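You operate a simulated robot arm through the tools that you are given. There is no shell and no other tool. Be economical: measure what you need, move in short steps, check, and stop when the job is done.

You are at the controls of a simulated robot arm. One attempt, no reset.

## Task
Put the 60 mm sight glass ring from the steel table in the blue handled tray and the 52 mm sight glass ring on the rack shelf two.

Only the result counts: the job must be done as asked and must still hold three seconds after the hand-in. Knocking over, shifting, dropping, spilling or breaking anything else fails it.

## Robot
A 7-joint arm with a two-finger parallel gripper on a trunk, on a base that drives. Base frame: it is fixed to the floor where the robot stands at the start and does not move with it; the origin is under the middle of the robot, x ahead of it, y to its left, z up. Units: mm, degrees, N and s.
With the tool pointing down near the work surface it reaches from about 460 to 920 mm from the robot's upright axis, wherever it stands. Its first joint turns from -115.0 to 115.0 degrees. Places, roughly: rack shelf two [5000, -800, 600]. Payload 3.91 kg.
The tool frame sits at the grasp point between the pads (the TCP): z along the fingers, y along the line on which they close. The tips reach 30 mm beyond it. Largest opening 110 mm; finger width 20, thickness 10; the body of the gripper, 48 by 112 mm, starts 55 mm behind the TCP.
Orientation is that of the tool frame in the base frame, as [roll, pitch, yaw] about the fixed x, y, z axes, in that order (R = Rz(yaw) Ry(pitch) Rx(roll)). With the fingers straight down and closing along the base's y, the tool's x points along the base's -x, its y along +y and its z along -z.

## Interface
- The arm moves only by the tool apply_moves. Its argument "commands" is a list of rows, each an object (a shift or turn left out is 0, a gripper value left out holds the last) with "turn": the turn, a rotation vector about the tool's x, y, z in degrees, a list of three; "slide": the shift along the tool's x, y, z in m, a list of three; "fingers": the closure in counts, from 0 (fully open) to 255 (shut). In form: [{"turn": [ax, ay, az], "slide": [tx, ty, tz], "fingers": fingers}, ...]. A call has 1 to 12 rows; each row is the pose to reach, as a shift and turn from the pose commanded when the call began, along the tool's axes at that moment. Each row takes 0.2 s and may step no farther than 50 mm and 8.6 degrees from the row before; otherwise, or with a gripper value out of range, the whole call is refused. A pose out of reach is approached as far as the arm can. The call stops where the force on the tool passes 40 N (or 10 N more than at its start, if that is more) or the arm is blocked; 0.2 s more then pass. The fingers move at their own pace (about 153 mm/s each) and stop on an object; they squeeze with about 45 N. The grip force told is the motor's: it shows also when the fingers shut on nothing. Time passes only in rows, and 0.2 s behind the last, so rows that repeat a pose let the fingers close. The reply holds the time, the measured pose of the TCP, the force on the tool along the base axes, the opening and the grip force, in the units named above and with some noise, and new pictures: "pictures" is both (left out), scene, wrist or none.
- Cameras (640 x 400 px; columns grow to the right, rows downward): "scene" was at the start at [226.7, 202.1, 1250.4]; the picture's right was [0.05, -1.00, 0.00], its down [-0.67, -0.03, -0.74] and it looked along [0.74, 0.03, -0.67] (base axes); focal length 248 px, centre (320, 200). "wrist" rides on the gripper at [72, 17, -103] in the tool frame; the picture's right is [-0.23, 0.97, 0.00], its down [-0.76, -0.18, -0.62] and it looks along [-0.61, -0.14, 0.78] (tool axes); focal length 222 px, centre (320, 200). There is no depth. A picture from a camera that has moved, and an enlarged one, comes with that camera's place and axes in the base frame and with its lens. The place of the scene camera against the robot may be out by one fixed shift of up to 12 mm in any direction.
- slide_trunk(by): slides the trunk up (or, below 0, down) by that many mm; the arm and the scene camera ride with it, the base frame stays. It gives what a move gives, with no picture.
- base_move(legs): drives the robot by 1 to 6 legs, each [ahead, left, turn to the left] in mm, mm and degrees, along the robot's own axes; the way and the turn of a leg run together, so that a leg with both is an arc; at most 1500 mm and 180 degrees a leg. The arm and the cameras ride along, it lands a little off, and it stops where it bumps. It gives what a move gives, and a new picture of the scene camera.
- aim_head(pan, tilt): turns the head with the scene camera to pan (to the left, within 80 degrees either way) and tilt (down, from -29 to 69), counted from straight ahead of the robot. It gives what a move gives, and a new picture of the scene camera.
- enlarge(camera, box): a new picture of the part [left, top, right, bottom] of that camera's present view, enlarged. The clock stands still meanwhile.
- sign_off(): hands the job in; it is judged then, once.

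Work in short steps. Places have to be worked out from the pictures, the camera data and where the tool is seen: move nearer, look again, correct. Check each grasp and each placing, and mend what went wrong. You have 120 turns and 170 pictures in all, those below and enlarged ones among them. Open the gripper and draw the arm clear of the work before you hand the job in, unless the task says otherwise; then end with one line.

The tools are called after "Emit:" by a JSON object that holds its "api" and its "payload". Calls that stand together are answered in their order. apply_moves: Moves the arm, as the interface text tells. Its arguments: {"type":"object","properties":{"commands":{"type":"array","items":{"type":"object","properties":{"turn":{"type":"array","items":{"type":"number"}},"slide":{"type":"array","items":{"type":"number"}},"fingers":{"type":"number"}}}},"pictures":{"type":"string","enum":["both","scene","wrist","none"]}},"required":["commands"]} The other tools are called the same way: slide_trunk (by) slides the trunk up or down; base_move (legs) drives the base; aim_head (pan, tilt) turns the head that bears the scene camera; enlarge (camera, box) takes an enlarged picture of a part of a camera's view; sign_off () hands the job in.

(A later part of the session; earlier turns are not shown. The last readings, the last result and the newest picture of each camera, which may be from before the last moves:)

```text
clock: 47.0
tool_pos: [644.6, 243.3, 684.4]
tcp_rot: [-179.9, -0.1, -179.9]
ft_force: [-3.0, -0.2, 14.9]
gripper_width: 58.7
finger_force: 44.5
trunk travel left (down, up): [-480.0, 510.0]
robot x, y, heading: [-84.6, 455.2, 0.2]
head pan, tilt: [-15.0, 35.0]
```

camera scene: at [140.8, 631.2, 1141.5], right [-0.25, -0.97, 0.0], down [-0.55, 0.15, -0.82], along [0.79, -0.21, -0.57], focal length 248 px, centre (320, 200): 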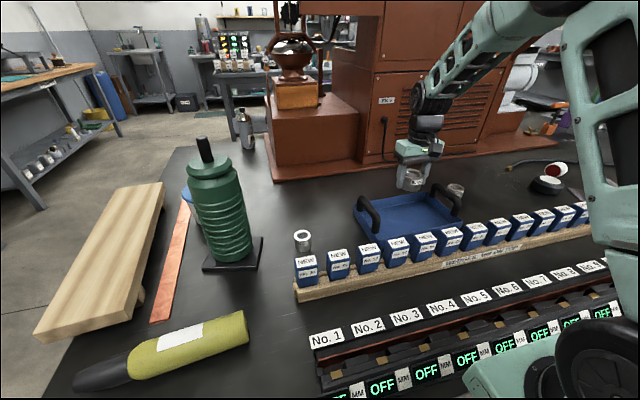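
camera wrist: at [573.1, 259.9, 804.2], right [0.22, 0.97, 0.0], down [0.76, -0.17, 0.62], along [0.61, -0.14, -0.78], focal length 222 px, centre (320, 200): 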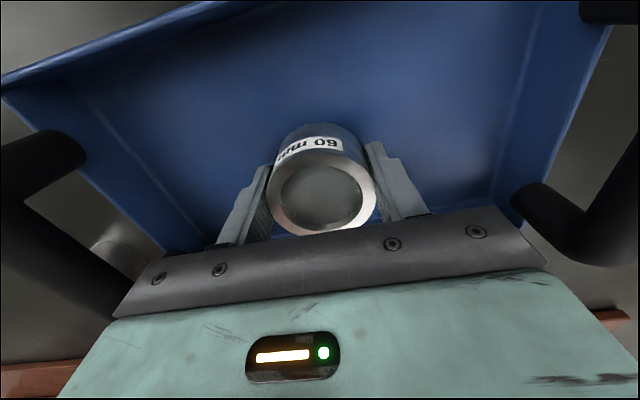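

Contact (15 N up). I'll release and rise straight up.

Emit:
{"api": "apply_moves", "payload": {"commands": [{"slide": [0, 0, -0.001], "fingers": 0}, {"slide": [0, 0, -0.001]}, {"slide": [0, 0, -0.001]}, {"slide": [0, 0, -0.02]}, {"slide": [0, 0, -0.06]}, {"slide": [0, 0, -0.1]}, {"slide": [0, 0, -0.14]}], "pictures": "both"}}

```text
clock: 48.6
tool_pos: [645.6, 243.4, 823.2]
tcp_rot: [-180.0, -0.2, -179.6]
ft_force: [-0.1, -0.5, 0.0]
gripper_width: 110.0
finger_force: 0.0
trunk travel left (down, up): [-480.0, 510.0]
robot x, y, heading: [-87.4, 456.7, 0.4]
head pan, tilt: [-15.0, 35.0]
camera scene: at [140.9, 631.1, 1141.4], right [-0.25, -0.97, 0.0], down [-0.55, 0.15, -0.82], along [0.79, -0.21, -0.57], focal length 248 px, centre (320, 200)
camera wrist: at [573.3, 260.6, 929.2], right [0.22, 0.97, 0.0], down [0.76, -0.17, 0.62], along [0.6, -0.14, -0.78], focal length 222 px, centre (320, 200)
```

scene: 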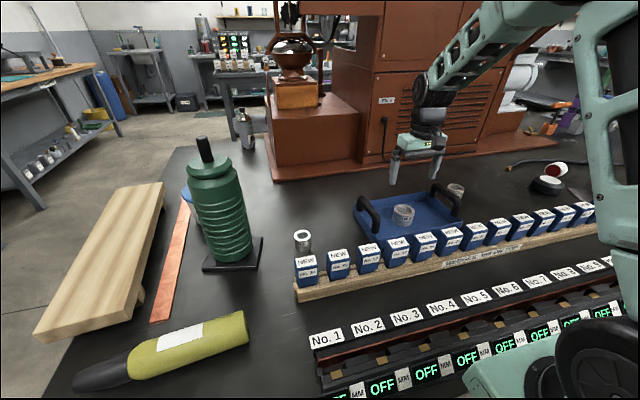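
wrist: 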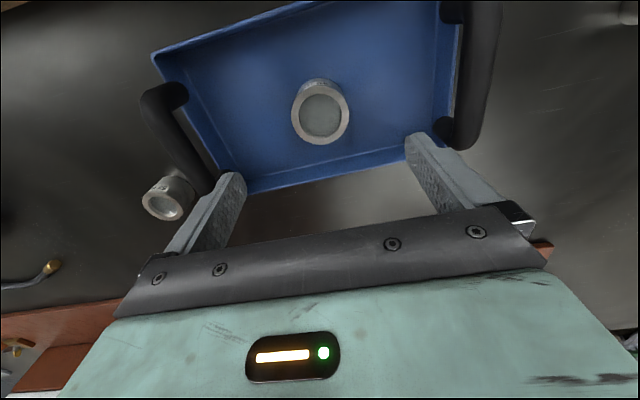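

The 60 mm ring stands in the tray. I'll back off 20 mm from the leg and drive right 300 mm toward the 52 mm ring.

Emit:
{"api": "base_move", "payload": {"legs": [[-20, 0, 0], [0, -300, 0]]}}

Emit:
{"api": "enlarge", "payload": {"camera": "wrist", "box": [160, 50, 480, 250]}}

```text
clock: 51.1
tool_pos: [624.7, -57.5, 823.6]
tcp_rot: [-179.9, -0.3, -179.8]
ft_force: [-0.2, -1.0, 0.7]
gripper_width: 110.1
finger_force: 0.1
trunk travel left (down, up): [-480.0, 510.0]
robot x, y, heading: [-106.5, 154.5, 0.0]
head pan, tilt: [-15.0, 35.0]
camera scene: at [122.3, 330.8, 1141.5], right [-0.26, -0.97, 0.0], down [-0.55, 0.15, -0.82], along [0.79, -0.21, -0.57], focal length 248 px, centre (320, 200)
```

scene: 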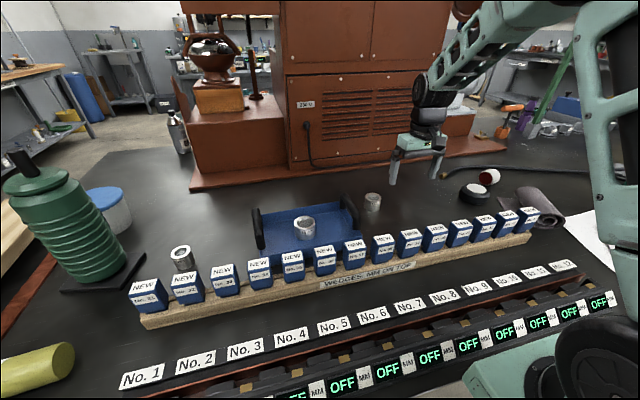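

```text
2.00 times, centred on (320, 150) of wrist
camera zoom: at [554.4, -40.2, 929.0], right [0.22, 0.97, 0.0], down [0.76, -0.17, 0.62], along [0.6, -0.14, -0.78], focal length 444 px, centre (320, 300)
```

zoom: 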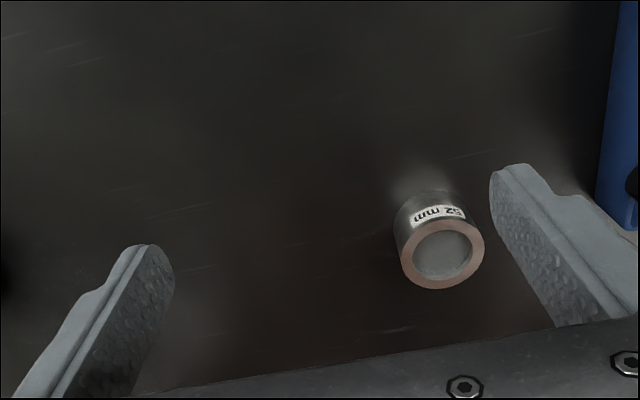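

The 52 mm ring is at about (718, 1). I'll move above it.

Emit:
{"api": "apply_moves", "payload": {"commands": [{"slide": [-0.03, 0.018, 0.015]}, {"slide": [-0.06, 0.038, 0.03]}, {"slide": [-0.093, 0.058, 0.05]}, {"slide": [-0.093, 0.058, 0.073]}, {"slide": [-0.093, 0.058, 0.073]}], "pictures": "scene"}}

Emit:
{"api": "enlarge", "payload": {"camera": "wrist", "box": [160, 50, 480, 250]}}

```text
clock: 52.3
tool_pos: [718.5, 0.8, 750.0]
tcp_rot: [-180.0, -0.2, -179.8]
ft_force: [-0.2, 0.3, -0.1]
gripper_width: 110.3
finger_force: 0.1
trunk travel left (down, up): [-480.0, 510.0]
robot x, y, heading: [-104.7, 155.1, 0.4]
head pan, tilt: [-15.0, 35.0]
camera scene: at [122.2, 330.9, 1141.5], right [-0.26, -0.97, 0.0], down [-0.55, 0.15, -0.82], along [0.79, -0.21, -0.57], focal length 248 px, centre (320, 200)
```

scene: 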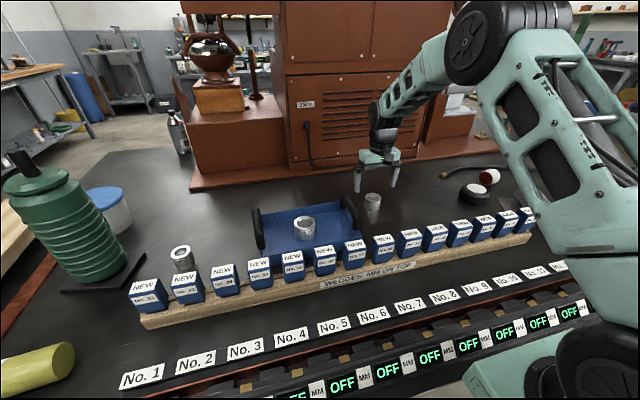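

```text
2.00 times, centred on (320, 150) of wrist
camera zoom: at [647.2, 18.0, 855.5], right [0.22, 0.97, 0.0], down [0.76, -0.17, 0.62], along [0.6, -0.14, -0.78], focal length 444 px, centre (320, 300)
```

zoom: 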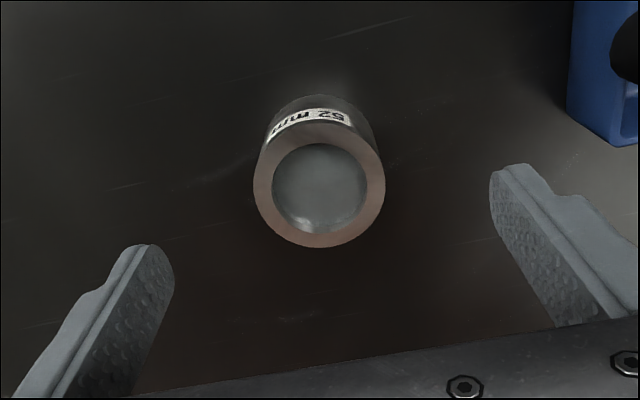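

I'm centred. Before grasping, I'll glance toward the rack to choose the grasp style.

Emit:
{"api": "aim_head", "payload": {"pan": -25, "tilt": 5}}

Emit:
{"api": "aim_head", "payload": {"pan": -80, "tilt": 15}}

```text
clock: 53.2
tool_pos: [717.9, 1.2, 750.9]
tcp_rot: [-180.0, -0.2, -179.7]
ft_force: [0.1, 0.8, 0.0]
gripper_width: 110.3
finger_force: 0.1
trunk travel left (down, up): [-480.0, 510.0]
robot x, y, heading: [-106.1, 153.2, 0.0]
head pan, tilt: [-25.0, 5.0]
camera scene: at [120.5, 314.8, 1189.6], right [-0.42, -0.91, 0.0], down [-0.08, 0.04, -1.0], along [0.9, -0.42, -0.09], focal length 248 px, centre (320, 200)
```

scene: 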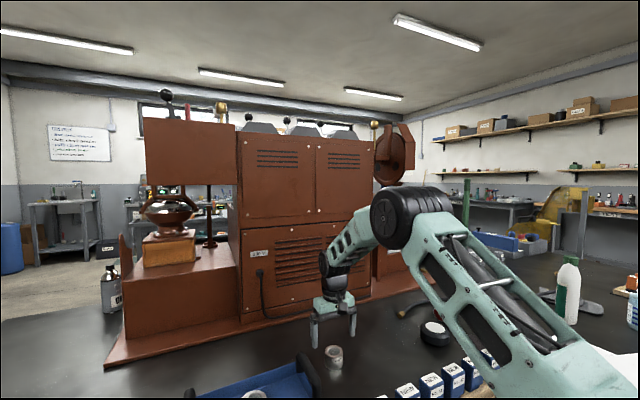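

```text
clock: 54.5
tool_pos: [717.7, 1.0, 750.2]
tcp_rot: [-179.9, -0.3, -179.8]
ft_force: [0.6, -0.1, -0.4]
gripper_width: 110.1
finger_force: 0.2
trunk travel left (down, up): [-480.0, 510.0]
robot x, y, heading: [-105.6, 153.4, 0.1]
head pan, tilt: [-80.0, 15.0]
camera scene: at [53.8, 261.4, 1173.5], right [-0.98, -0.18, 0.0], down [-0.05, 0.25, -0.97], along [0.17, -0.95, -0.26], focal length 248 px, centre (320, 200)
```

scene: 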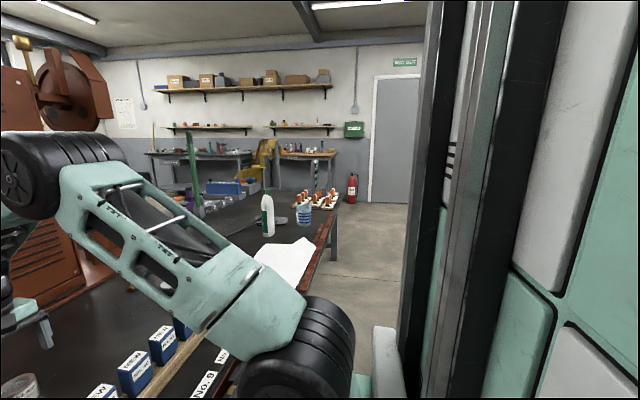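

The rack is behind the machine, and its shelf may have another shelf above it. I'll grasp the 52 mm ring with the tool tilted 45° forward, so the ring can be set upright on the shelf from the front. I tilt first above the ring.

Emit:
{"api": "apply_moves", "payload": {"commands": [{"turn": [0, -7.5, 0], "slide": [0, 0, -0.005]}, {"turn": [0, -15, 0], "slide": [0, 0, -0.01]}, {"turn": [0, -22.5, 0], "slide": [0, 0, -0.01]}, {"turn": [0, -30, 0], "slide": [0, 0, -0.01]}, {"turn": [0, -37.5, 0], "slide": [0, 0, -0.01]}, {"turn": [0, -45, 0], "slide": [0, 0, -0.01]}, {"turn": [0, -45, 0], "slide": [0, 0, -0.01]}], "pictures": "wrist"}}

Emit:
{"api": "aim_head", "payload": {"pan": -15, "tilt": 35}}

```text
clock: 56.1
tool_pos: [717.9, 2.0, 760.4]
tcp_rot: [-179.9, 44.9, -179.7]
ft_force: [-0.7, -0.2, 0.0]
gripper_width: 110.1
finger_force: 0.1
trunk travel left (down, up): [-480.0, 510.0]
robot x, y, heading: [-105.3, 151.3, 0.2]
head pan, tilt: [-80.0, 15.0]
camera wrist: at [594.7, 17.9, 784.3], right [0.16, 0.97, 0.16], down [0.1, -0.18, 0.98], along [0.98, -0.14, -0.13], focal length 222 px, centre (320, 200)
```

wrist: 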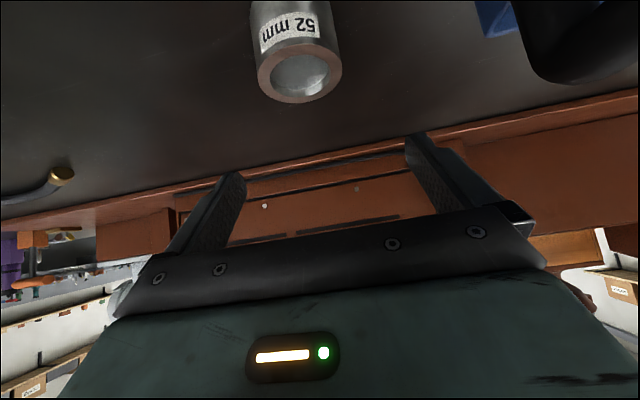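

```text
clock: 57.4
tool_pos: [718.7, 1.5, 759.9]
tcp_rot: [-179.9, 44.8, -179.8]
ft_force: [0.7, -0.3, -0.1]
gripper_width: 110.0
finger_force: 0.0
trunk travel left (down, up): [-480.0, 510.0]
robot x, y, heading: [-104.9, 154.4, 0.4]
head pan, tilt: [-15.0, 35.0]
camera scene: at [122.3, 330.8, 1141.5], right [-0.26, -0.97, 0.0], down [-0.55, 0.15, -0.82], along [0.79, -0.21, -0.57], focal length 248 px, centre (320, 200)
```

scene: 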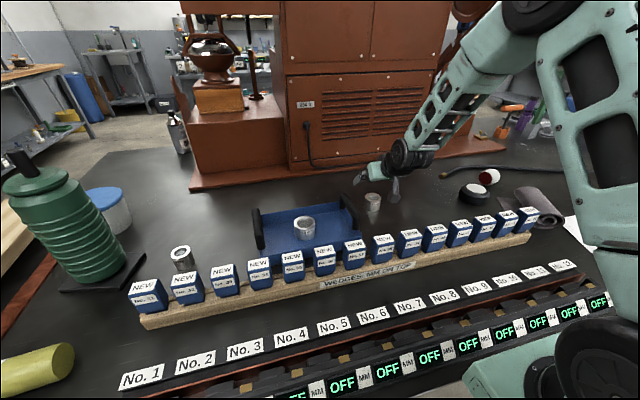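

The pose looks clear of the boxes and the tray. I'll descend straight down 79 mm to z≈681 and close.

Emit:
{"api": "apply_moves", "payload": {"commands": [{"slide": [0.02, 0, 0.02]}, {"slide": [0.04, 0, 0.04]}, {"slide": [0.0559, 0, 0.0559]}, {"slide": [0.0559, 0, 0.0559]}], "pictures": "both"}}

```text
clock: 58.4
tool_pos: [718.6, 1.4, 681.0]
tcp_rot: [-179.9, 44.8, -179.7]
ft_force: [0.9, 0.0, 0.5]
gripper_width: 109.9
finger_force: 0.0
trunk travel left (down, up): [-480.0, 510.0]
robot x, y, heading: [-105.7, 152.8, 0.3]
head pan, tilt: [-15.0, 35.0]
camera scene: at [122.3, 330.8, 1141.5], right [-0.26, -0.97, 0.0], down [-0.55, 0.15, -0.82], along [0.79, -0.21, -0.57], focal length 248 px, centre (320, 200)
camera wrist: at [595.0, 18.0, 705.2], right [0.16, 0.97, 0.16], down [0.1, -0.18, 0.98], along [0.98, -0.14, -0.13], focal length 222 px, centre (320, 200)
```

scene: 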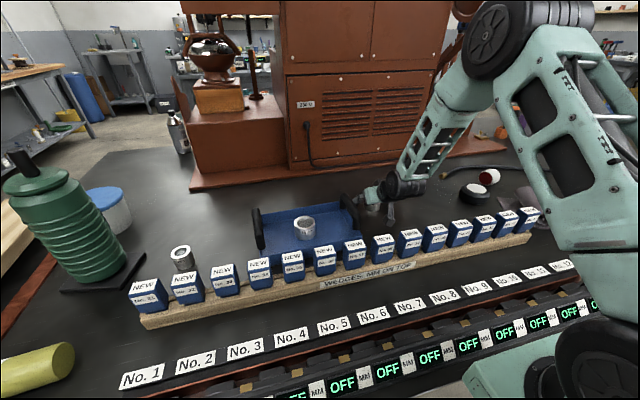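
wrist: 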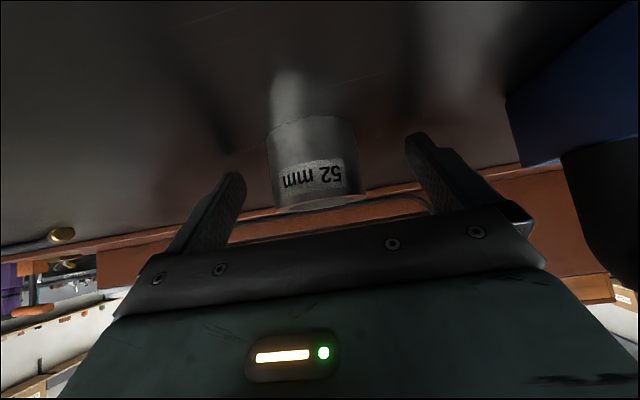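

The ring is well between the fingers. I'll close, settle and lift gently straight up.

Emit:
{"api": "apply_moves", "payload": {"commands": [{"slide": [0, 0, 0], "fingers": 255}, {"slide": [0, 0, 0]}, {"slide": [0, 0, 0]}, {"slide": [0, 0, 0]}, {"slide": [-0.0015, 0, -0.0015]}, {"slide": [-0.004, 0, -0.004]}, {"slide": [-0.008, 0, -0.008]}, {"slide": [-0.013, 0, -0.013]}, {"slide": [-0.019, 0, -0.019]}, {"slide": [-0.025, 0, -0.025]}, {"slide": [-0.03, 0, -0.03]}], "pictures": "both"}}

```text
clock: 60.8
tool_pos: [718.2, 1.3, 724.8]
tcp_rot: [179.9, 44.9, -179.9]
ft_force: [-0.4, -0.1, -1.6]
gripper_width: 51.0
finger_force: 44.8
trunk travel left (down, up): [-480.0, 510.0]
robot x, y, heading: [-109.1, 155.7, 0.5]
head pan, tilt: [-15.0, 35.0]
camera scene: at [122.4, 330.8, 1141.5], right [-0.26, -0.97, 0.0], down [-0.55, 0.15, -0.82], along [0.79, -0.21, -0.57], focal length 248 px, centre (320, 200)
camera wrist: at [594.8, 18.0, 747.7], right [0.16, 0.97, 0.16], down [0.1, -0.18, 0.98], along [0.98, -0.14, -0.13], focal length 222 px, centre (320, 200)
```

scene: 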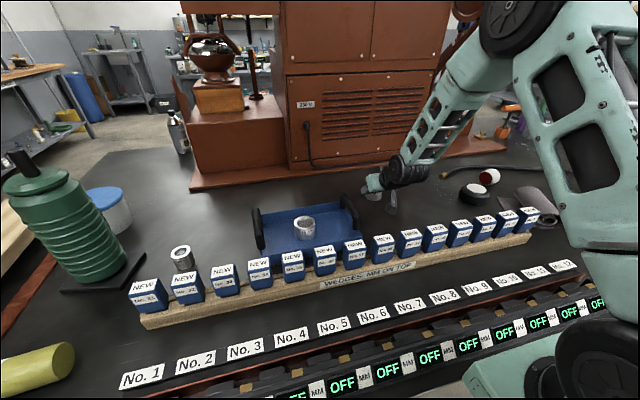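
wrist: 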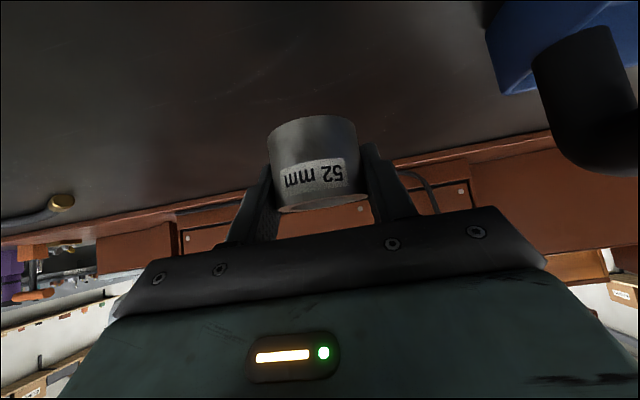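

The 52 mm ring is held upright (51.0 mm). I'll raise the trunk 200 mm, then pull the arm in for driving.

Emit:
{"api": "slide_trunk", "payload": {"by": 200}}

Emit:
{"api": "apply_moves", "payload": {"commands": [{"slide": [0.004, 0, -0.004]}, {"slide": [0.012, 0, -0.012]}, {"slide": [0.024, 0, -0.024]}, {"slide": [0.038, 0, -0.038]}, {"slide": [0.052, 0, -0.052]}, {"slide": [0.066, 0, -0.066]}, {"slide": [0.08, 0, -0.08]}, {"slide": [0.09, 0, -0.09]}, {"slide": [0.095, 0, -0.095]}], "pictures": "wrist"}}

```text
clock: 63.0
tool_pos: [718.2, 1.8, 922.4]
tcp_rot: [-179.9, 44.8, -179.7]
ft_force: [0.3, 0.1, -0.5]
gripper_width: 50.7
finger_force: 45.0
trunk travel left (down, up): [-680.0, 310.0]
robot x, y, heading: [-107.9, 156.8, 0.3]
head pan, tilt: [-15.0, 35.0]
```

```text
clock: 65.0
tool_pos: [583.9, 0.6, 923.0]
tcp_rot: [-180.0, 44.8, -179.7]
ft_force: [-0.3, 0.3, -0.1]
gripper_width: 50.7
finger_force: 45.0
trunk travel left (down, up): [-680.0, 310.0]
robot x, y, heading: [-105.7, 155.7, 0.4]
head pan, tilt: [-15.0, 35.0]
camera wrist: at [460.4, 17.7, 947.6], right [0.16, 0.97, 0.16], down [0.1, -0.18, 0.98], along [0.98, -0.14, -0.13], focal length 222 px, centre (320, 200)
```

wrist: 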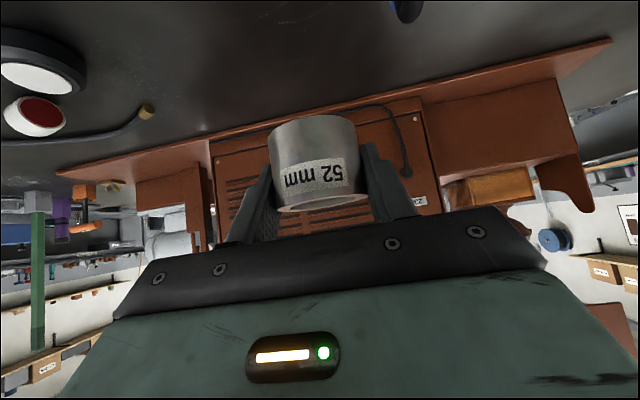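

Now drive around the table's left end: back off 250 mm, then left 1300 mm, and look.

Emit:
{"api": "base_move", "payload": {"legs": [[-260, 0, 0], [0, 1300, 0]]}}

Emit:
{"api": "aim_head", "payload": {"pan": 0, "tilt": 25}}

```text
clock: 73.0
tool_pos: [313.2, 1296.4, 923.4]
tcp_rot: [-179.9, 44.8, -179.3]
ft_force: [0.6, 0.5, -0.3]
gripper_width: 50.7
finger_force: 44.9
trunk travel left (down, up): [-680.0, 310.0]
robot x, y, heading: [-377.5, 1443.5, 0.2]
head pan, tilt: [-15.0, 35.0]
camera scene: at [-151.2, 1622.7, 1341.5], right [-0.25, -0.97, 0.0], down [-0.56, 0.14, -0.82], along [0.79, -0.2, -0.57], focal length 248 px, centre (320, 200)
```

scene: 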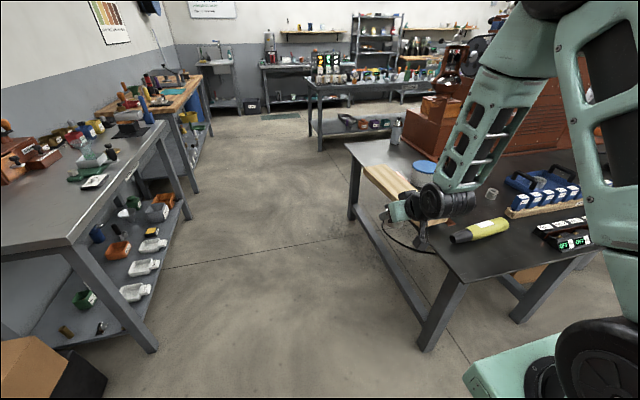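

```text
clock: 73.7
tool_pos: [312.3, 1296.6, 923.8]
tcp_rot: [-179.9, 44.8, -179.3]
ft_force: [-0.2, -1.1, -0.6]
gripper_width: 50.8
finger_force: 45.2
trunk travel left (down, up): [-680.0, 310.0]
robot x, y, heading: [-377.2, 1442.6, 0.9]
head pan, tilt: [0.0, 25.0]
camera scene: at [-144.4, 1645.5, 1357.2], right [0.01, -1.0, 0.0], down [-0.42, 0.0, -0.91], along [0.91, 0.01, -0.42], focal length 248 px, centre (320, 200)
```

scene: 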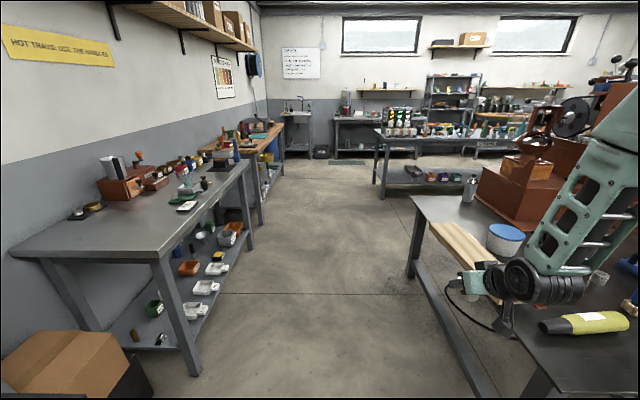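

I can see the rack at around (450, 100). I'll enlarge it.

Emit:
{"api": "enlarge", "payload": {"camera": "scene", "box": [360, 60, 560, 210]}}

```text
2.67 times, centred on (460, 135) of scene
camera zoom: at [-144.4, 1645.5, 1357.2], right [0.01, -1.0, 0.0], down [-0.42, 0.0, -0.91], along [0.91, 0.01, -0.42], focal length 660 px, centre (-53, 373)
```

zoom: 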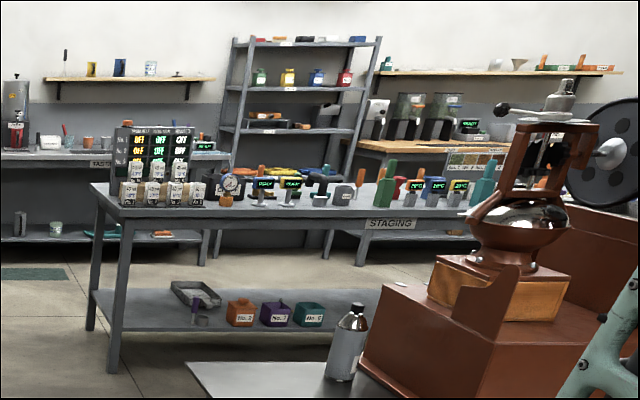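

The rack stands at about x=4800 with shelves 300 mm apart. I'll drive up the aisle at y≈1550 for 3000 mm.

Emit:
{"api": "base_move", "payload": {"legs": [[0, 110, 0], [1500, 0, 0], [1500, 0, 0]]}}

```text
clock: 89.0
tool_pos: [3322.4, 1441.2, 923.9]
tcp_rot: [-179.9, 44.9, -179.6]
ft_force: [-1.2, 0.7, -0.4]
gripper_width: 50.8
finger_force: 45.5
trunk travel left (down, up): [-680.0, 310.0]
robot x, y, heading: [2629.2, 1596.0, 0.3]
head pan, tilt: [0.0, 25.0]
camera scene: at [2865.9, 1792.6, 1357.2], right [0.01, -1.0, 0.0], down [-0.42, 0.0, -0.91], along [0.91, 0.01, -0.42], focal length 248 px, centre (320, 200)
```

scene: 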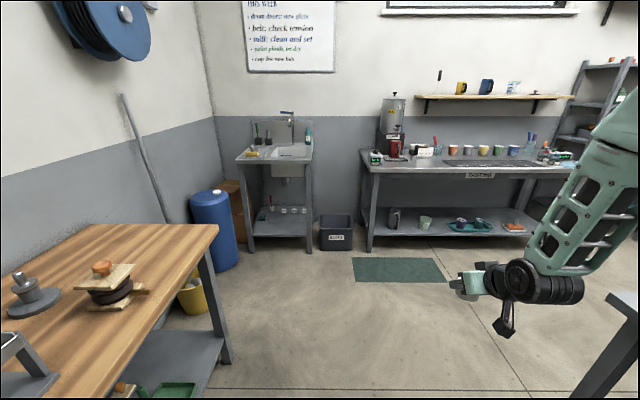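

The aisle is clear. I'll drive forward 1250 and right 1400, then look at the rack.

Emit:
{"api": "base_move", "payload": {"legs": [[1250, 0, 0], [0, -1400, 0]]}}

Emit:
{"api": "aim_head", "payload": {"pan": -40, "tilt": 30}}

```text
clock: 101.9
tool_pos: [4544.0, 24.5, 922.6]
tcp_rot: [-179.8, 44.9, 178.7]
ft_force: [-0.2, -0.2, -1.1]
gripper_width: 51.1
finger_force: 45.1
trunk travel left (down, up): [-680.0, 310.0]
robot x, y, heading: [3858.1, 194.2, -1.3]
head pan, tilt: [0.0, 25.0]
camera scene: at [4098.4, 388.7, 1357.3], right [-0.02, -1.0, 0.0], down [-0.42, 0.01, -0.91], along [0.91, -0.02, -0.42], focal length 248 px, centre (320, 200)
```

scene: 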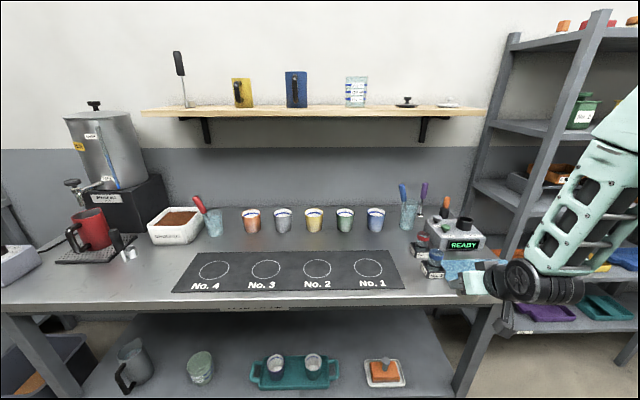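

```text
clock: 103.0
tool_pos: [4544.8, 24.9, 924.0]
tcp_rot: [-179.9, 44.8, 178.8]
ft_force: [0.2, 1.6, -1.2]
gripper_width: 50.8
finger_force: 44.9
trunk travel left (down, up): [-680.0, 310.0]
robot x, y, heading: [3858.6, 197.3, -1.0]
head pan, tilt: [-40.0, 30.0]
camera scene: at [4074.4, 331.1, 1349.3], right [-0.66, -0.75, 0.0], down [-0.38, 0.33, -0.87], along [0.65, -0.57, -0.5], focal length 248 px, centre (320, 200)
```

scene: 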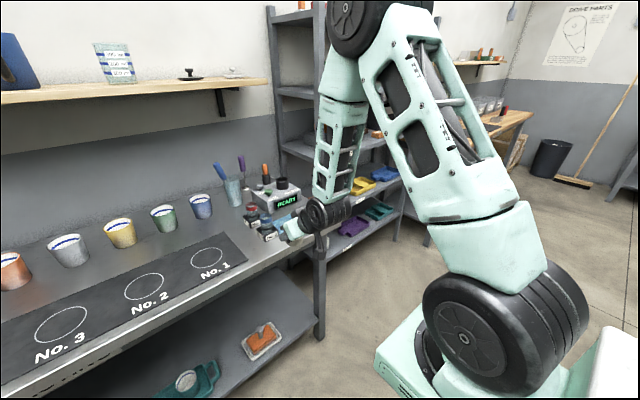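

I'll strafe right another 650 mm and correct the heading, then look at the shelves.

Emit:
{"api": "base_move", "payload": {"legs": [[0, -650, 1]]}}

Emit:
{"api": "aim_head", "payload": {"pan": -10, "tilt": 35}}

```text
clock: 106.6
tool_pos: [4540.9, -610.7, 923.1]
tcp_rot: [-179.9, 44.8, -179.8]
ft_force: [0.9, 0.2, -1.5]
gripper_width: 50.7
finger_force: 45.3
trunk travel left (down, up): [-680.0, 310.0]
robot x, y, heading: [3852.8, -460.7, 0.2]
head pan, tilt: [-40.0, 30.0]
camera scene: at [4064.4, -316.0, 1349.3], right [-0.64, -0.77, 0.0], down [-0.38, 0.32, -0.87], along [0.66, -0.56, -0.5], focal length 248 px, centre (320, 200)
```

scene: 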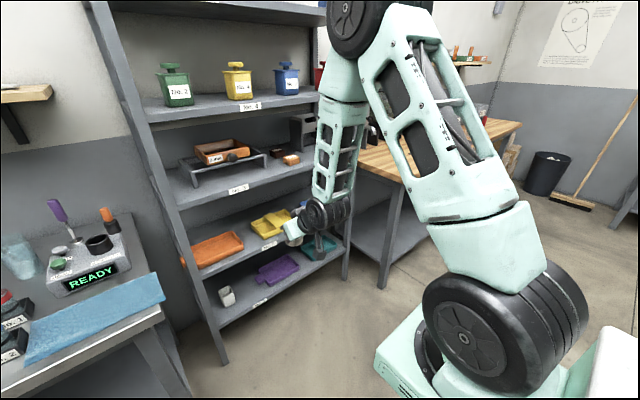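

```text
clock: 107.5
tool_pos: [4539.7, -610.7, 923.3]
tcp_rot: [-179.9, 44.8, -179.9]
ft_force: [-0.6, -0.6, -2.1]
gripper_width: 50.7
finger_force: 45.3
trunk travel left (down, up): [-680.0, 310.0]
robot x, y, heading: [3852.3, -456.4, -0.1]
head pan, tilt: [-10.0, 35.0]
camera scene: at [4081.7, -273.2, 1341.5], right [-0.17, -0.99, 0.0], down [-0.56, 0.1, -0.82], along [0.81, -0.14, -0.57], focal length 248 px, centre (320, 200)
```

scene: 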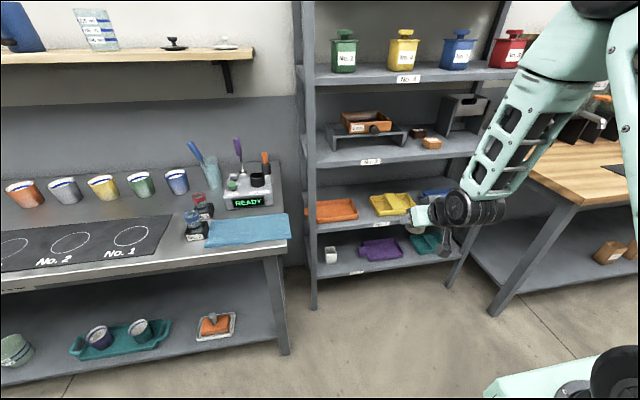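

I'll read the shelf labels.

Emit:
{"api": "enlarge", "payload": {"camera": "scene", "box": [300, 140, 480, 290]}}

Emit:
{"api": "enlarge", "payload": {"camera": "scene", "box": [290, 0, 530, 180]}}

```text
2.67 times, centred on (390, 215) of scene
camera zoom: at [4081.7, -273.2, 1341.5], right [-0.17, -0.99, 0.0], down [-0.56, 0.1, -0.82], along [0.81, -0.14, -0.57], focal length 660 px, centre (133, 160)
```

zoom: 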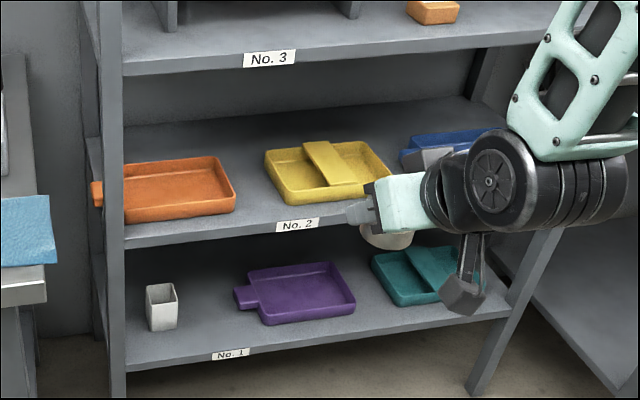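

```text
2.22 times, centred on (410, 90) of scene
camera zoom: at [4081.7, -273.2, 1341.5], right [-0.17, -0.99, 0.0], down [-0.56, 0.1, -0.82], along [0.81, -0.14, -0.57], focal length 550 px, centre (120, 444)
```

zoom: 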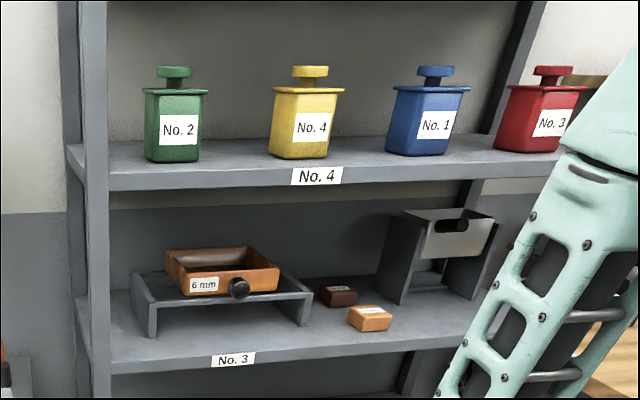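

The shelf labelled "No. 2" holds orange, yellow and blue trays, with a gap of about 100 mm between orange and yellow centred near y≈-662. I'll lower the trunk by 210 and drive 290 mm ahead and 50 right, stopping short of the rack.

Emit:
{"api": "slide_trunk", "payload": {"by": -210}}

Emit:
{"api": "base_move", "payload": {"legs": [[290, -50, 0]]}}

Emit:
{"api": "enlarge", "payload": {"camera": "wrist", "box": [0, 0, 640, 400]}}

```text
clock: 109.8
tool_pos: [4541.0, -610.1, 713.0]
tcp_rot: [-179.9, 44.8, -179.8]
ft_force: [-0.2, -0.3, -0.4]
gripper_width: 50.9
finger_force: 44.8
trunk travel left (down, up): [-470.0, 520.0]
robot x, y, heading: [3850.9, -458.7, -0.2]
head pan, tilt: [-10.0, 35.0]
```

```text
clock: 111.8
tool_pos: [4830.6, -663.7, 714.1]
tcp_rot: [-179.9, 44.8, 180.0]
ft_force: [0.0, 0.2, -1.5]
gripper_width: 50.8
finger_force: 44.7
trunk travel left (down, up): [-470.0, 520.0]
robot x, y, heading: [4140.3, -506.7, 0.1]
head pan, tilt: [-10.0, 35.0]
camera scene: at [4370.8, -323.4, 1131.5], right [-0.17, -0.98, 0.0], down [-0.56, 0.1, -0.82], along [0.81, -0.14, -0.57], focal length 248 px, centre (320, 200)
```

scene: 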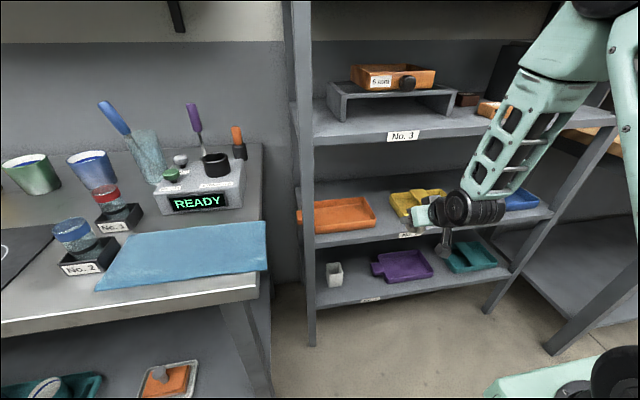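

```text
1.00 times, centred on (320, 200) of wrist
camera zoom: at [4706.1, -645.3, 737.6], right [0.16, 0.97, 0.16], down [0.1, -0.18, 0.98], along [0.98, -0.14, -0.13], focal length 222 px, centre (320, 200)
```

zoom: 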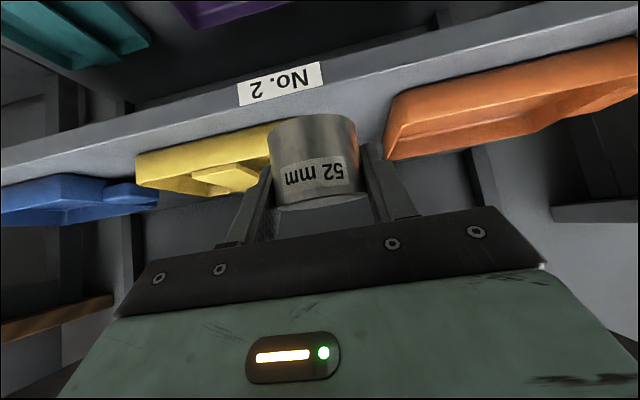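

The wrist view (upside down) shows the ring beside the orange tray. I'll enlarge both views for the gap.

Emit:
{"api": "enlarge", "payload": {"camera": "scene", "box": [290, 160, 450, 260]}}

Emit:
{"api": "enlarge", "payload": {"camera": "wrist", "box": [120, 20, 440, 220]}}

```text
4.00 times, centred on (370, 210) of scene
camera zoom: at [4370.8, -323.4, 1131.5], right [-0.17, -0.98, 0.0], down [-0.56, 0.1, -0.82], along [0.81, -0.14, -0.57], focal length 990 px, centre (120, 160)
```

zoom: 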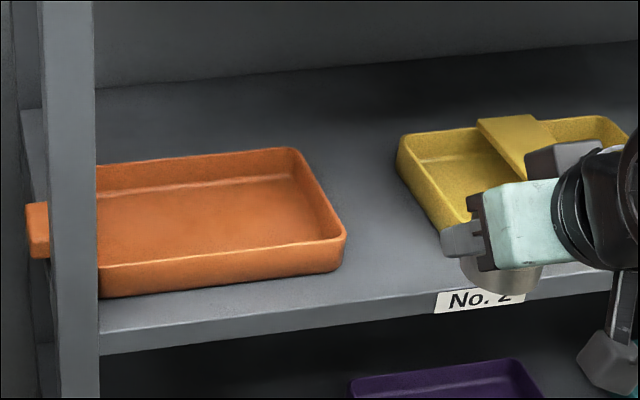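

```text
2.00 times, centred on (280, 120) of wrist
camera zoom: at [4706.1, -645.3, 737.6], right [0.16, 0.97, 0.16], down [0.1, -0.18, 0.98], along [0.98, -0.14, -0.13], focal length 444 px, centre (400, 360)
```

zoom: 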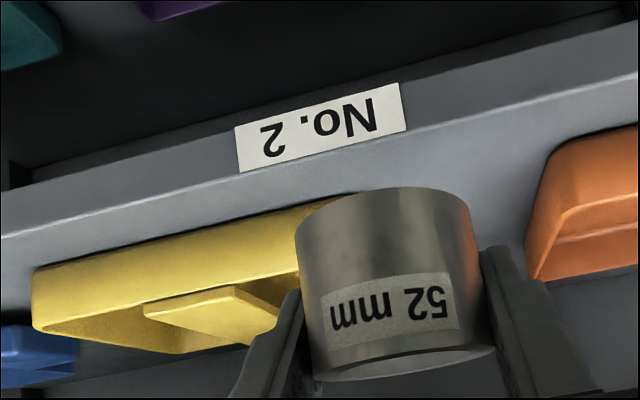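

The gap in wrist-camera terms runs from y≈-593 (orange) to -689 (yellow), and the shelf's front edge is at x≈4904. I'll move the ring to above (4942, -640) at z≈692.

Emit:
{"api": "apply_moves", "payload": {"commands": [{"slide": [-0.005, 0.003, 0.008]}, {"slide": [-0.016, 0.008, 0.024]}, {"slide": [-0.03, 0.014, 0.044]}, {"slide": [-0.045, 0.019, 0.065]}, {"slide": [-0.058, 0.023, 0.083]}, {"slide": [-0.0644, 0.024, 0.0926]}, {"slide": [-0.0644, 0.024, 0.0926]}], "pictures": "both"}}

Emit:
{"api": "enlarge", "payload": {"camera": "scene", "box": [330, 160, 490, 260]}}

```text
clock: 113.4
tool_pos: [4940.2, -638.7, 692.5]
tcp_rot: [179.9, 44.7, -179.9]
ft_force: [-0.1, 0.5, -0.8]
gripper_width: 51.1
finger_force: 45.2
trunk travel left (down, up): [-470.0, 520.0]
robot x, y, heading: [4142.6, -507.2, 0.0]
head pan, tilt: [-10.0, 35.0]
camera scene: at [4370.8, -323.4, 1131.5], right [-0.17, -0.98, 0.0], down [-0.56, 0.1, -0.82], along [0.81, -0.14, -0.57], focal length 248 px, centre (320, 200)
camera wrist: at [4817.4, -621.1, 716.6], right [0.16, 0.97, 0.16], down [0.1, -0.18, 0.98], along [0.98, -0.14, -0.13], focal length 222 px, centre (320, 200)
```

scene: 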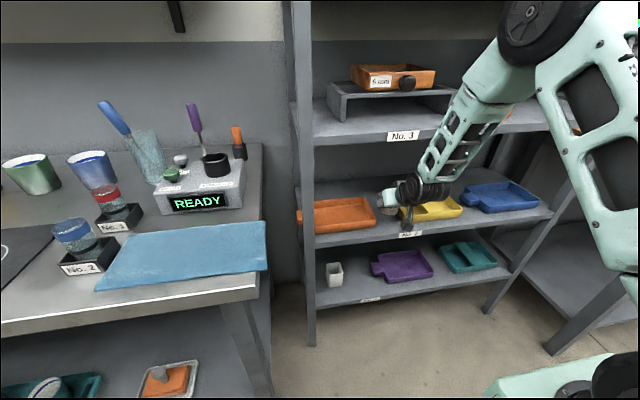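
wrist: 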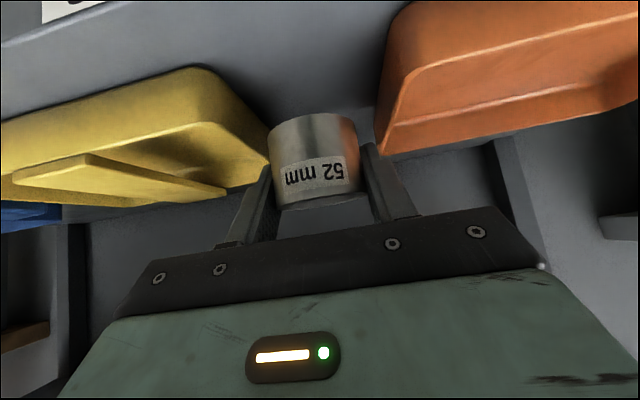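

```text
4.00 times, centred on (410, 210) of scene
camera zoom: at [4370.8, -323.4, 1131.5], right [-0.17, -0.98, 0.0], down [-0.56, 0.1, -0.82], along [0.81, -0.14, -0.57], focal length 990 px, centre (-40, 160)
```

zoom: 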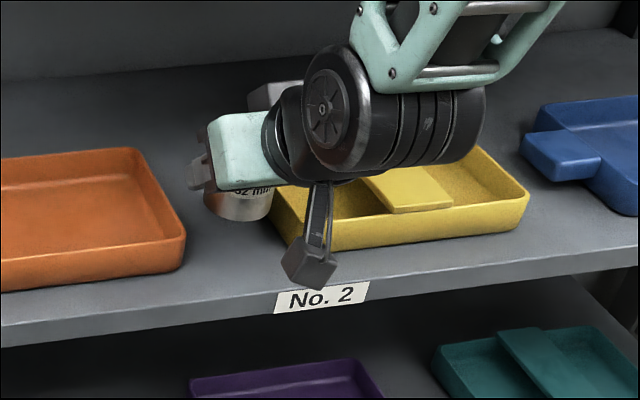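

The gap is about 108 mm centred at y≈-642, and the wrist camera's stalk stays outside the shelf. I'll lower to z≈635, shifting 8 mm deeper and 3 mm right.

Emit:
{"api": "apply_moves", "payload": {"commands": [{"slide": [-0.004, -0.003, 0.008]}, {"slide": [0.004, -0.003, 0.016]}, {"slide": [0.016, -0.003, 0.0275]}, {"slide": [0.028, -0.003, 0.0395]}, {"slide": [0.034, -0.003, 0.0455]}, {"slide": [0.0352, -0.003, 0.0466]}], "pictures": "wrist"}}

Emit:
{"api": "enlarge", "payload": {"camera": "scene", "box": [330, 160, 490, 260]}}

```text
clock: 114.4
tool_pos: [4954.4, -642.6, 662.3]
tcp_rot: [-179.7, 46.2, -179.7]
ft_force: [-0.3, 0.0, 16.1]
gripper_width: 50.3
finger_force: 45.3
trunk travel left (down, up): [-470.0, 520.0]
robot x, y, heading: [4140.3, -507.0, -0.0]
head pan, tilt: [-10.0, 35.0]
stopped in row 4: the force on the tool passed its limit (the readings are from after the stop); the commanded pose is now the measured one
camera wrist: at [4829.9, -624.9, 684.0], right [0.16, 0.97, 0.16], down [0.08, -0.17, 0.98], along [0.98, -0.14, -0.1], focal length 222 px, centre (320, 200)
```

wrist: 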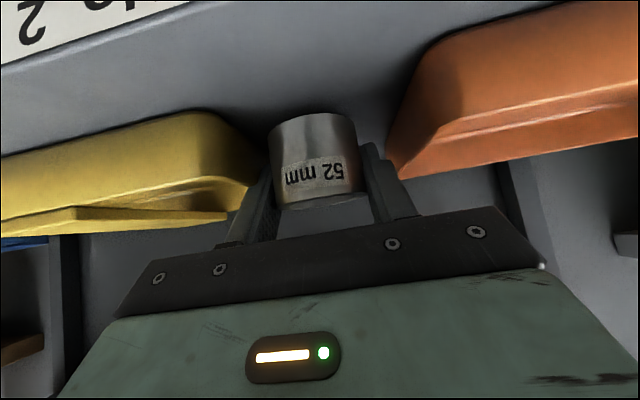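

```text
4.00 times, centred on (410, 210) of scene
camera zoom: at [4370.0, -323.3, 1131.9], right [-0.17, -0.98, 0.0], down [-0.56, 0.1, -0.82], along [0.81, -0.14, -0.57], focal length 990 px, centre (-40, 160)
```

zoom: 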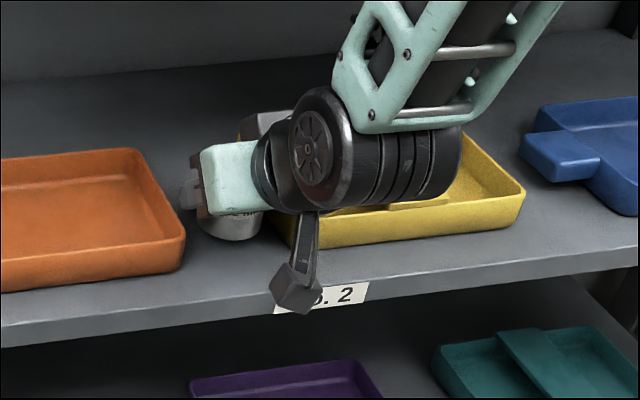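

Contact came at z≈662: triangulating the label puts the shelf top near z≈630 and its edge near x≈4875, so the ring is on the shelf. I'll ease up 2 mm, undo the 1.4° tilt, then touch down gently.

Emit:
{"api": "apply_moves", "payload": {"commands": [{"turn": [0, 0.7, 0], "slide": [-0.0014, 0, -0.0014]}, {"turn": [0, 1.4, 0], "slide": [-0.0014, 0, -0.0014]}, {"turn": [0, 1.4, 0], "slide": [-0.0014, 0, -0.0014]}], "pictures": "wrist"}}

```text
clock: 115.2
tool_pos: [4952.7, -641.7, 664.6]
tcp_rot: [-179.7, 44.5, -179.8]
ft_force: [5.3, -1.1, 14.9]
gripper_width: 50.7
finger_force: 44.8
trunk travel left (down, up): [-470.0, 520.0]
robot x, y, heading: [4137.7, -505.6, 0.1]
head pan, tilt: [-10.0, 35.0]
camera wrist: at [4829.5, -624.7, 687.5], right [0.16, 0.97, 0.16], down [0.11, -0.17, 0.98], along [0.98, -0.14, -0.13], focal length 222 px, centre (320, 200)
```

wrist: 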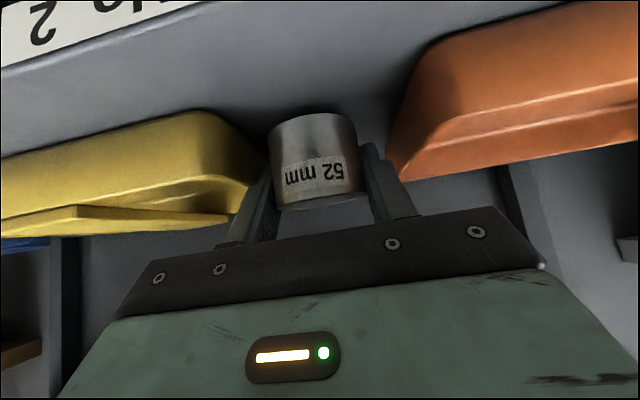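

There is still 15 N of contact, so I'll ease up another 2 mm and read the force.

Emit:
{"api": "apply_moves", "payload": {"commands": [{"slide": [-0.0007, 0, -0.0007]}, {"slide": [-0.0014, 0, -0.0014]}, {"slide": [-0.0014, 0, -0.0014]}], "pictures": "none"}}

Emit:
{"api": "enlarge", "payload": {"camera": "wrist", "box": [200, 80, 440, 230]}}

Emit:
{"api": "enlarge", "payload": {"camera": "scene", "box": [360, 190, 420, 228]}}

```text
clock: 116.0
tool_pos: [4951.8, -641.3, 663.0]
tcp_rot: [-179.8, 44.2, -179.8]
ft_force: [0.0, 0.3, 5.2]
gripper_width: 51.2
finger_force: 45.4
trunk travel left (down, up): [-470.0, 520.0]
robot x, y, heading: [4140.6, -504.0, 0.1]
head pan, tilt: [-10.0, 35.0]
```

```text
2.67 times, centred on (320, 155) of wrist
camera zoom: at [4828.3, -624.5, 688.4], right [0.16, 0.97, 0.16], down [0.11, -0.18, 0.98], along [0.98, -0.14, -0.14], focal length 592 px, centre (320, 320)
```

zoom: 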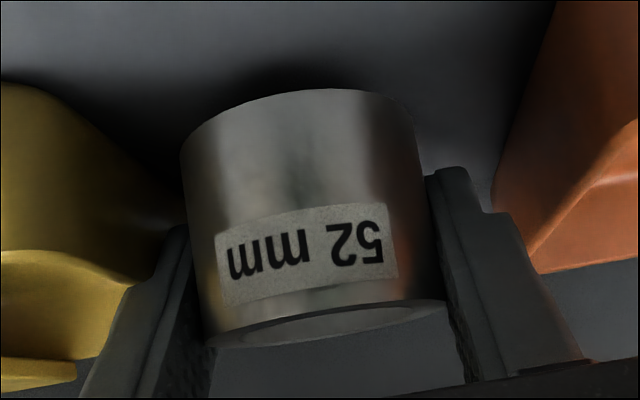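

```text
10.53 times, centred on (390, 209) of scene
camera zoom: at [4370.5, -323.3, 1131.4], right [-0.17, -0.98, 0.0], down [-0.56, 0.1, -0.82], along [0.81, -0.14, -0.57], focal length 2605 px, centre (-417, 105)
```

zoom: 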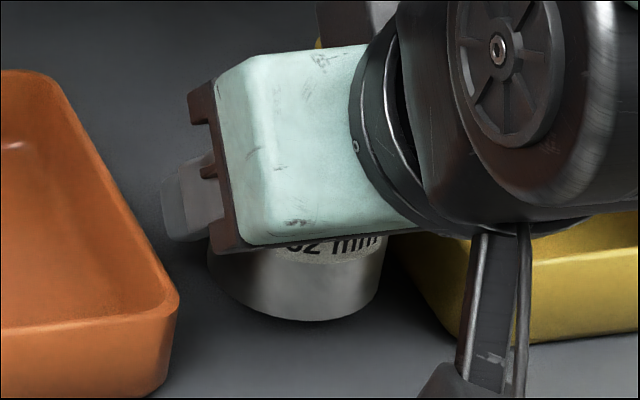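

The ring is seated (5 N). Space beside the trays is tight, so I'll open only to about 58 mm and check before drawing back.

Emit:
{"api": "apply_moves", "payload": {"commands": [{"slide": [0, 0, 0], "fingers": 121}, {"slide": [0, 0, 0]}, {"slide": [0, 0, 0]}], "pictures": "none"}}

Emit:
{"api": "enlarge", "payload": {"camera": "wrist", "box": [200, 80, 440, 230]}}

```text
clock: 116.8
tool_pos: [4953.4, -641.1, 663.6]
tcp_rot: [-179.8, 44.2, -179.8]
ft_force: [0.7, -0.9, -0.3]
gripper_width: 57.6
finger_force: 0.1
trunk travel left (down, up): [-470.0, 520.0]
robot x, y, heading: [4140.5, -507.0, 0.2]
head pan, tilt: [-10.0, 35.0]
```

```text
2.67 times, centred on (320, 155) of wrist
camera zoom: at [4829.0, -624.9, 688.5], right [0.16, 0.97, 0.16], down [0.11, -0.17, 0.98], along [0.98, -0.14, -0.14], focal length 592 px, centre (320, 320)
```

zoom: 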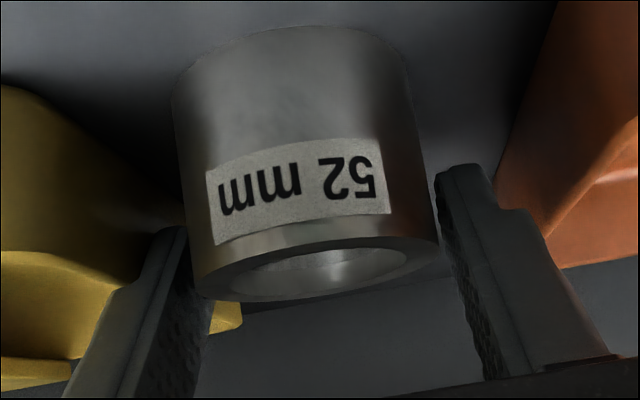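

On opening, the ring settled several mm lower and stands upright between the fingers, with no force on the tool. I'll draw back along the tool axis slowly and inspect.

Emit:
{"api": "apply_moves", "payload": {"commands": [{"slide": [0, 0, -0.01]}, {"slide": [0, 0, -0.025]}, {"slide": [0, 0, -0.045]}, {"slide": [0, 0, -0.07]}, {"slide": [0, 0, -0.1]}, {"slide": [0, 0, -0.13]}], "pictures": "both"}}

Emit:
{"api": "enlarge", "payload": {"camera": "scene", "box": [330, 160, 490, 260]}}

```text
clock: 118.2
tool_pos: [4862.4, -642.4, 756.9]
tcp_rot: [-179.8, 44.3, -179.8]
ft_force: [-0.6, 0.9, -1.0]
gripper_width: 57.7
finger_force: 0.1
trunk travel left (down, up): [-470.0, 520.0]
robot x, y, heading: [4140.2, -506.7, 0.1]
head pan, tilt: [-10.0, 35.0]
camera scene: at [4370.9, -323.4, 1131.4], right [-0.17, -0.98, 0.0], down [-0.57, 0.1, -0.82], along [0.81, -0.14, -0.57], focal length 248 px, centre (320, 200)
camera wrist: at [4738.6, -624.2, 781.9], right [0.16, 0.97, 0.16], down [0.11, -0.17, 0.98], along [0.98, -0.14, -0.13], focal length 222 px, centre (320, 200)
```

scene: 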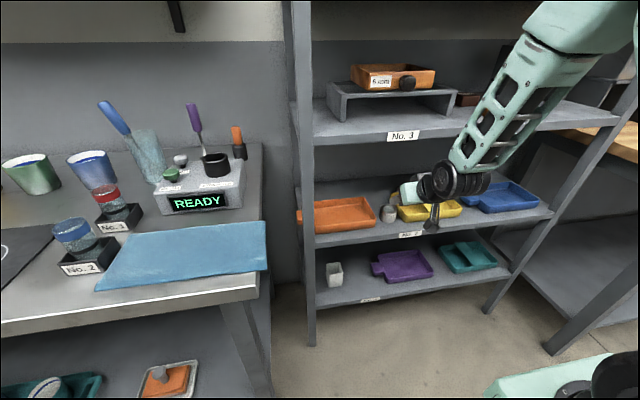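
wrist: 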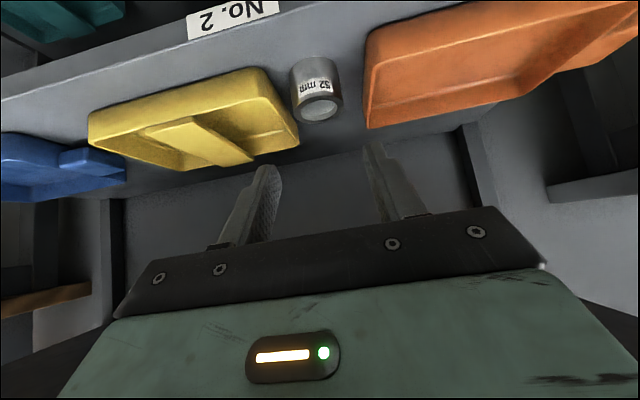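

```text
4.00 times, centred on (410, 210) of scene
camera zoom: at [4370.9, -323.4, 1131.4], right [-0.17, -0.98, 0.0], down [-0.57, 0.1, -0.82], along [0.81, -0.14, -0.57], focal length 990 px, centre (-40, 160)
```

zoom: 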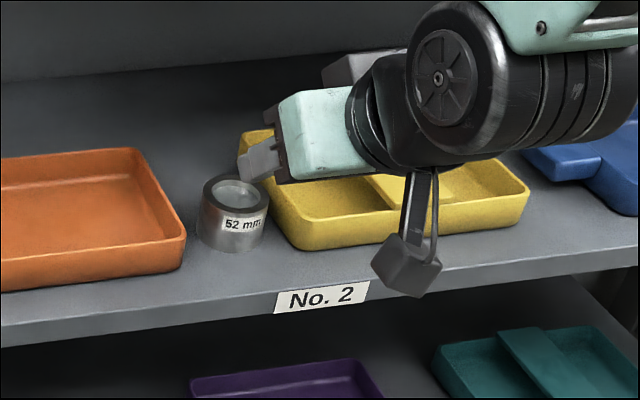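

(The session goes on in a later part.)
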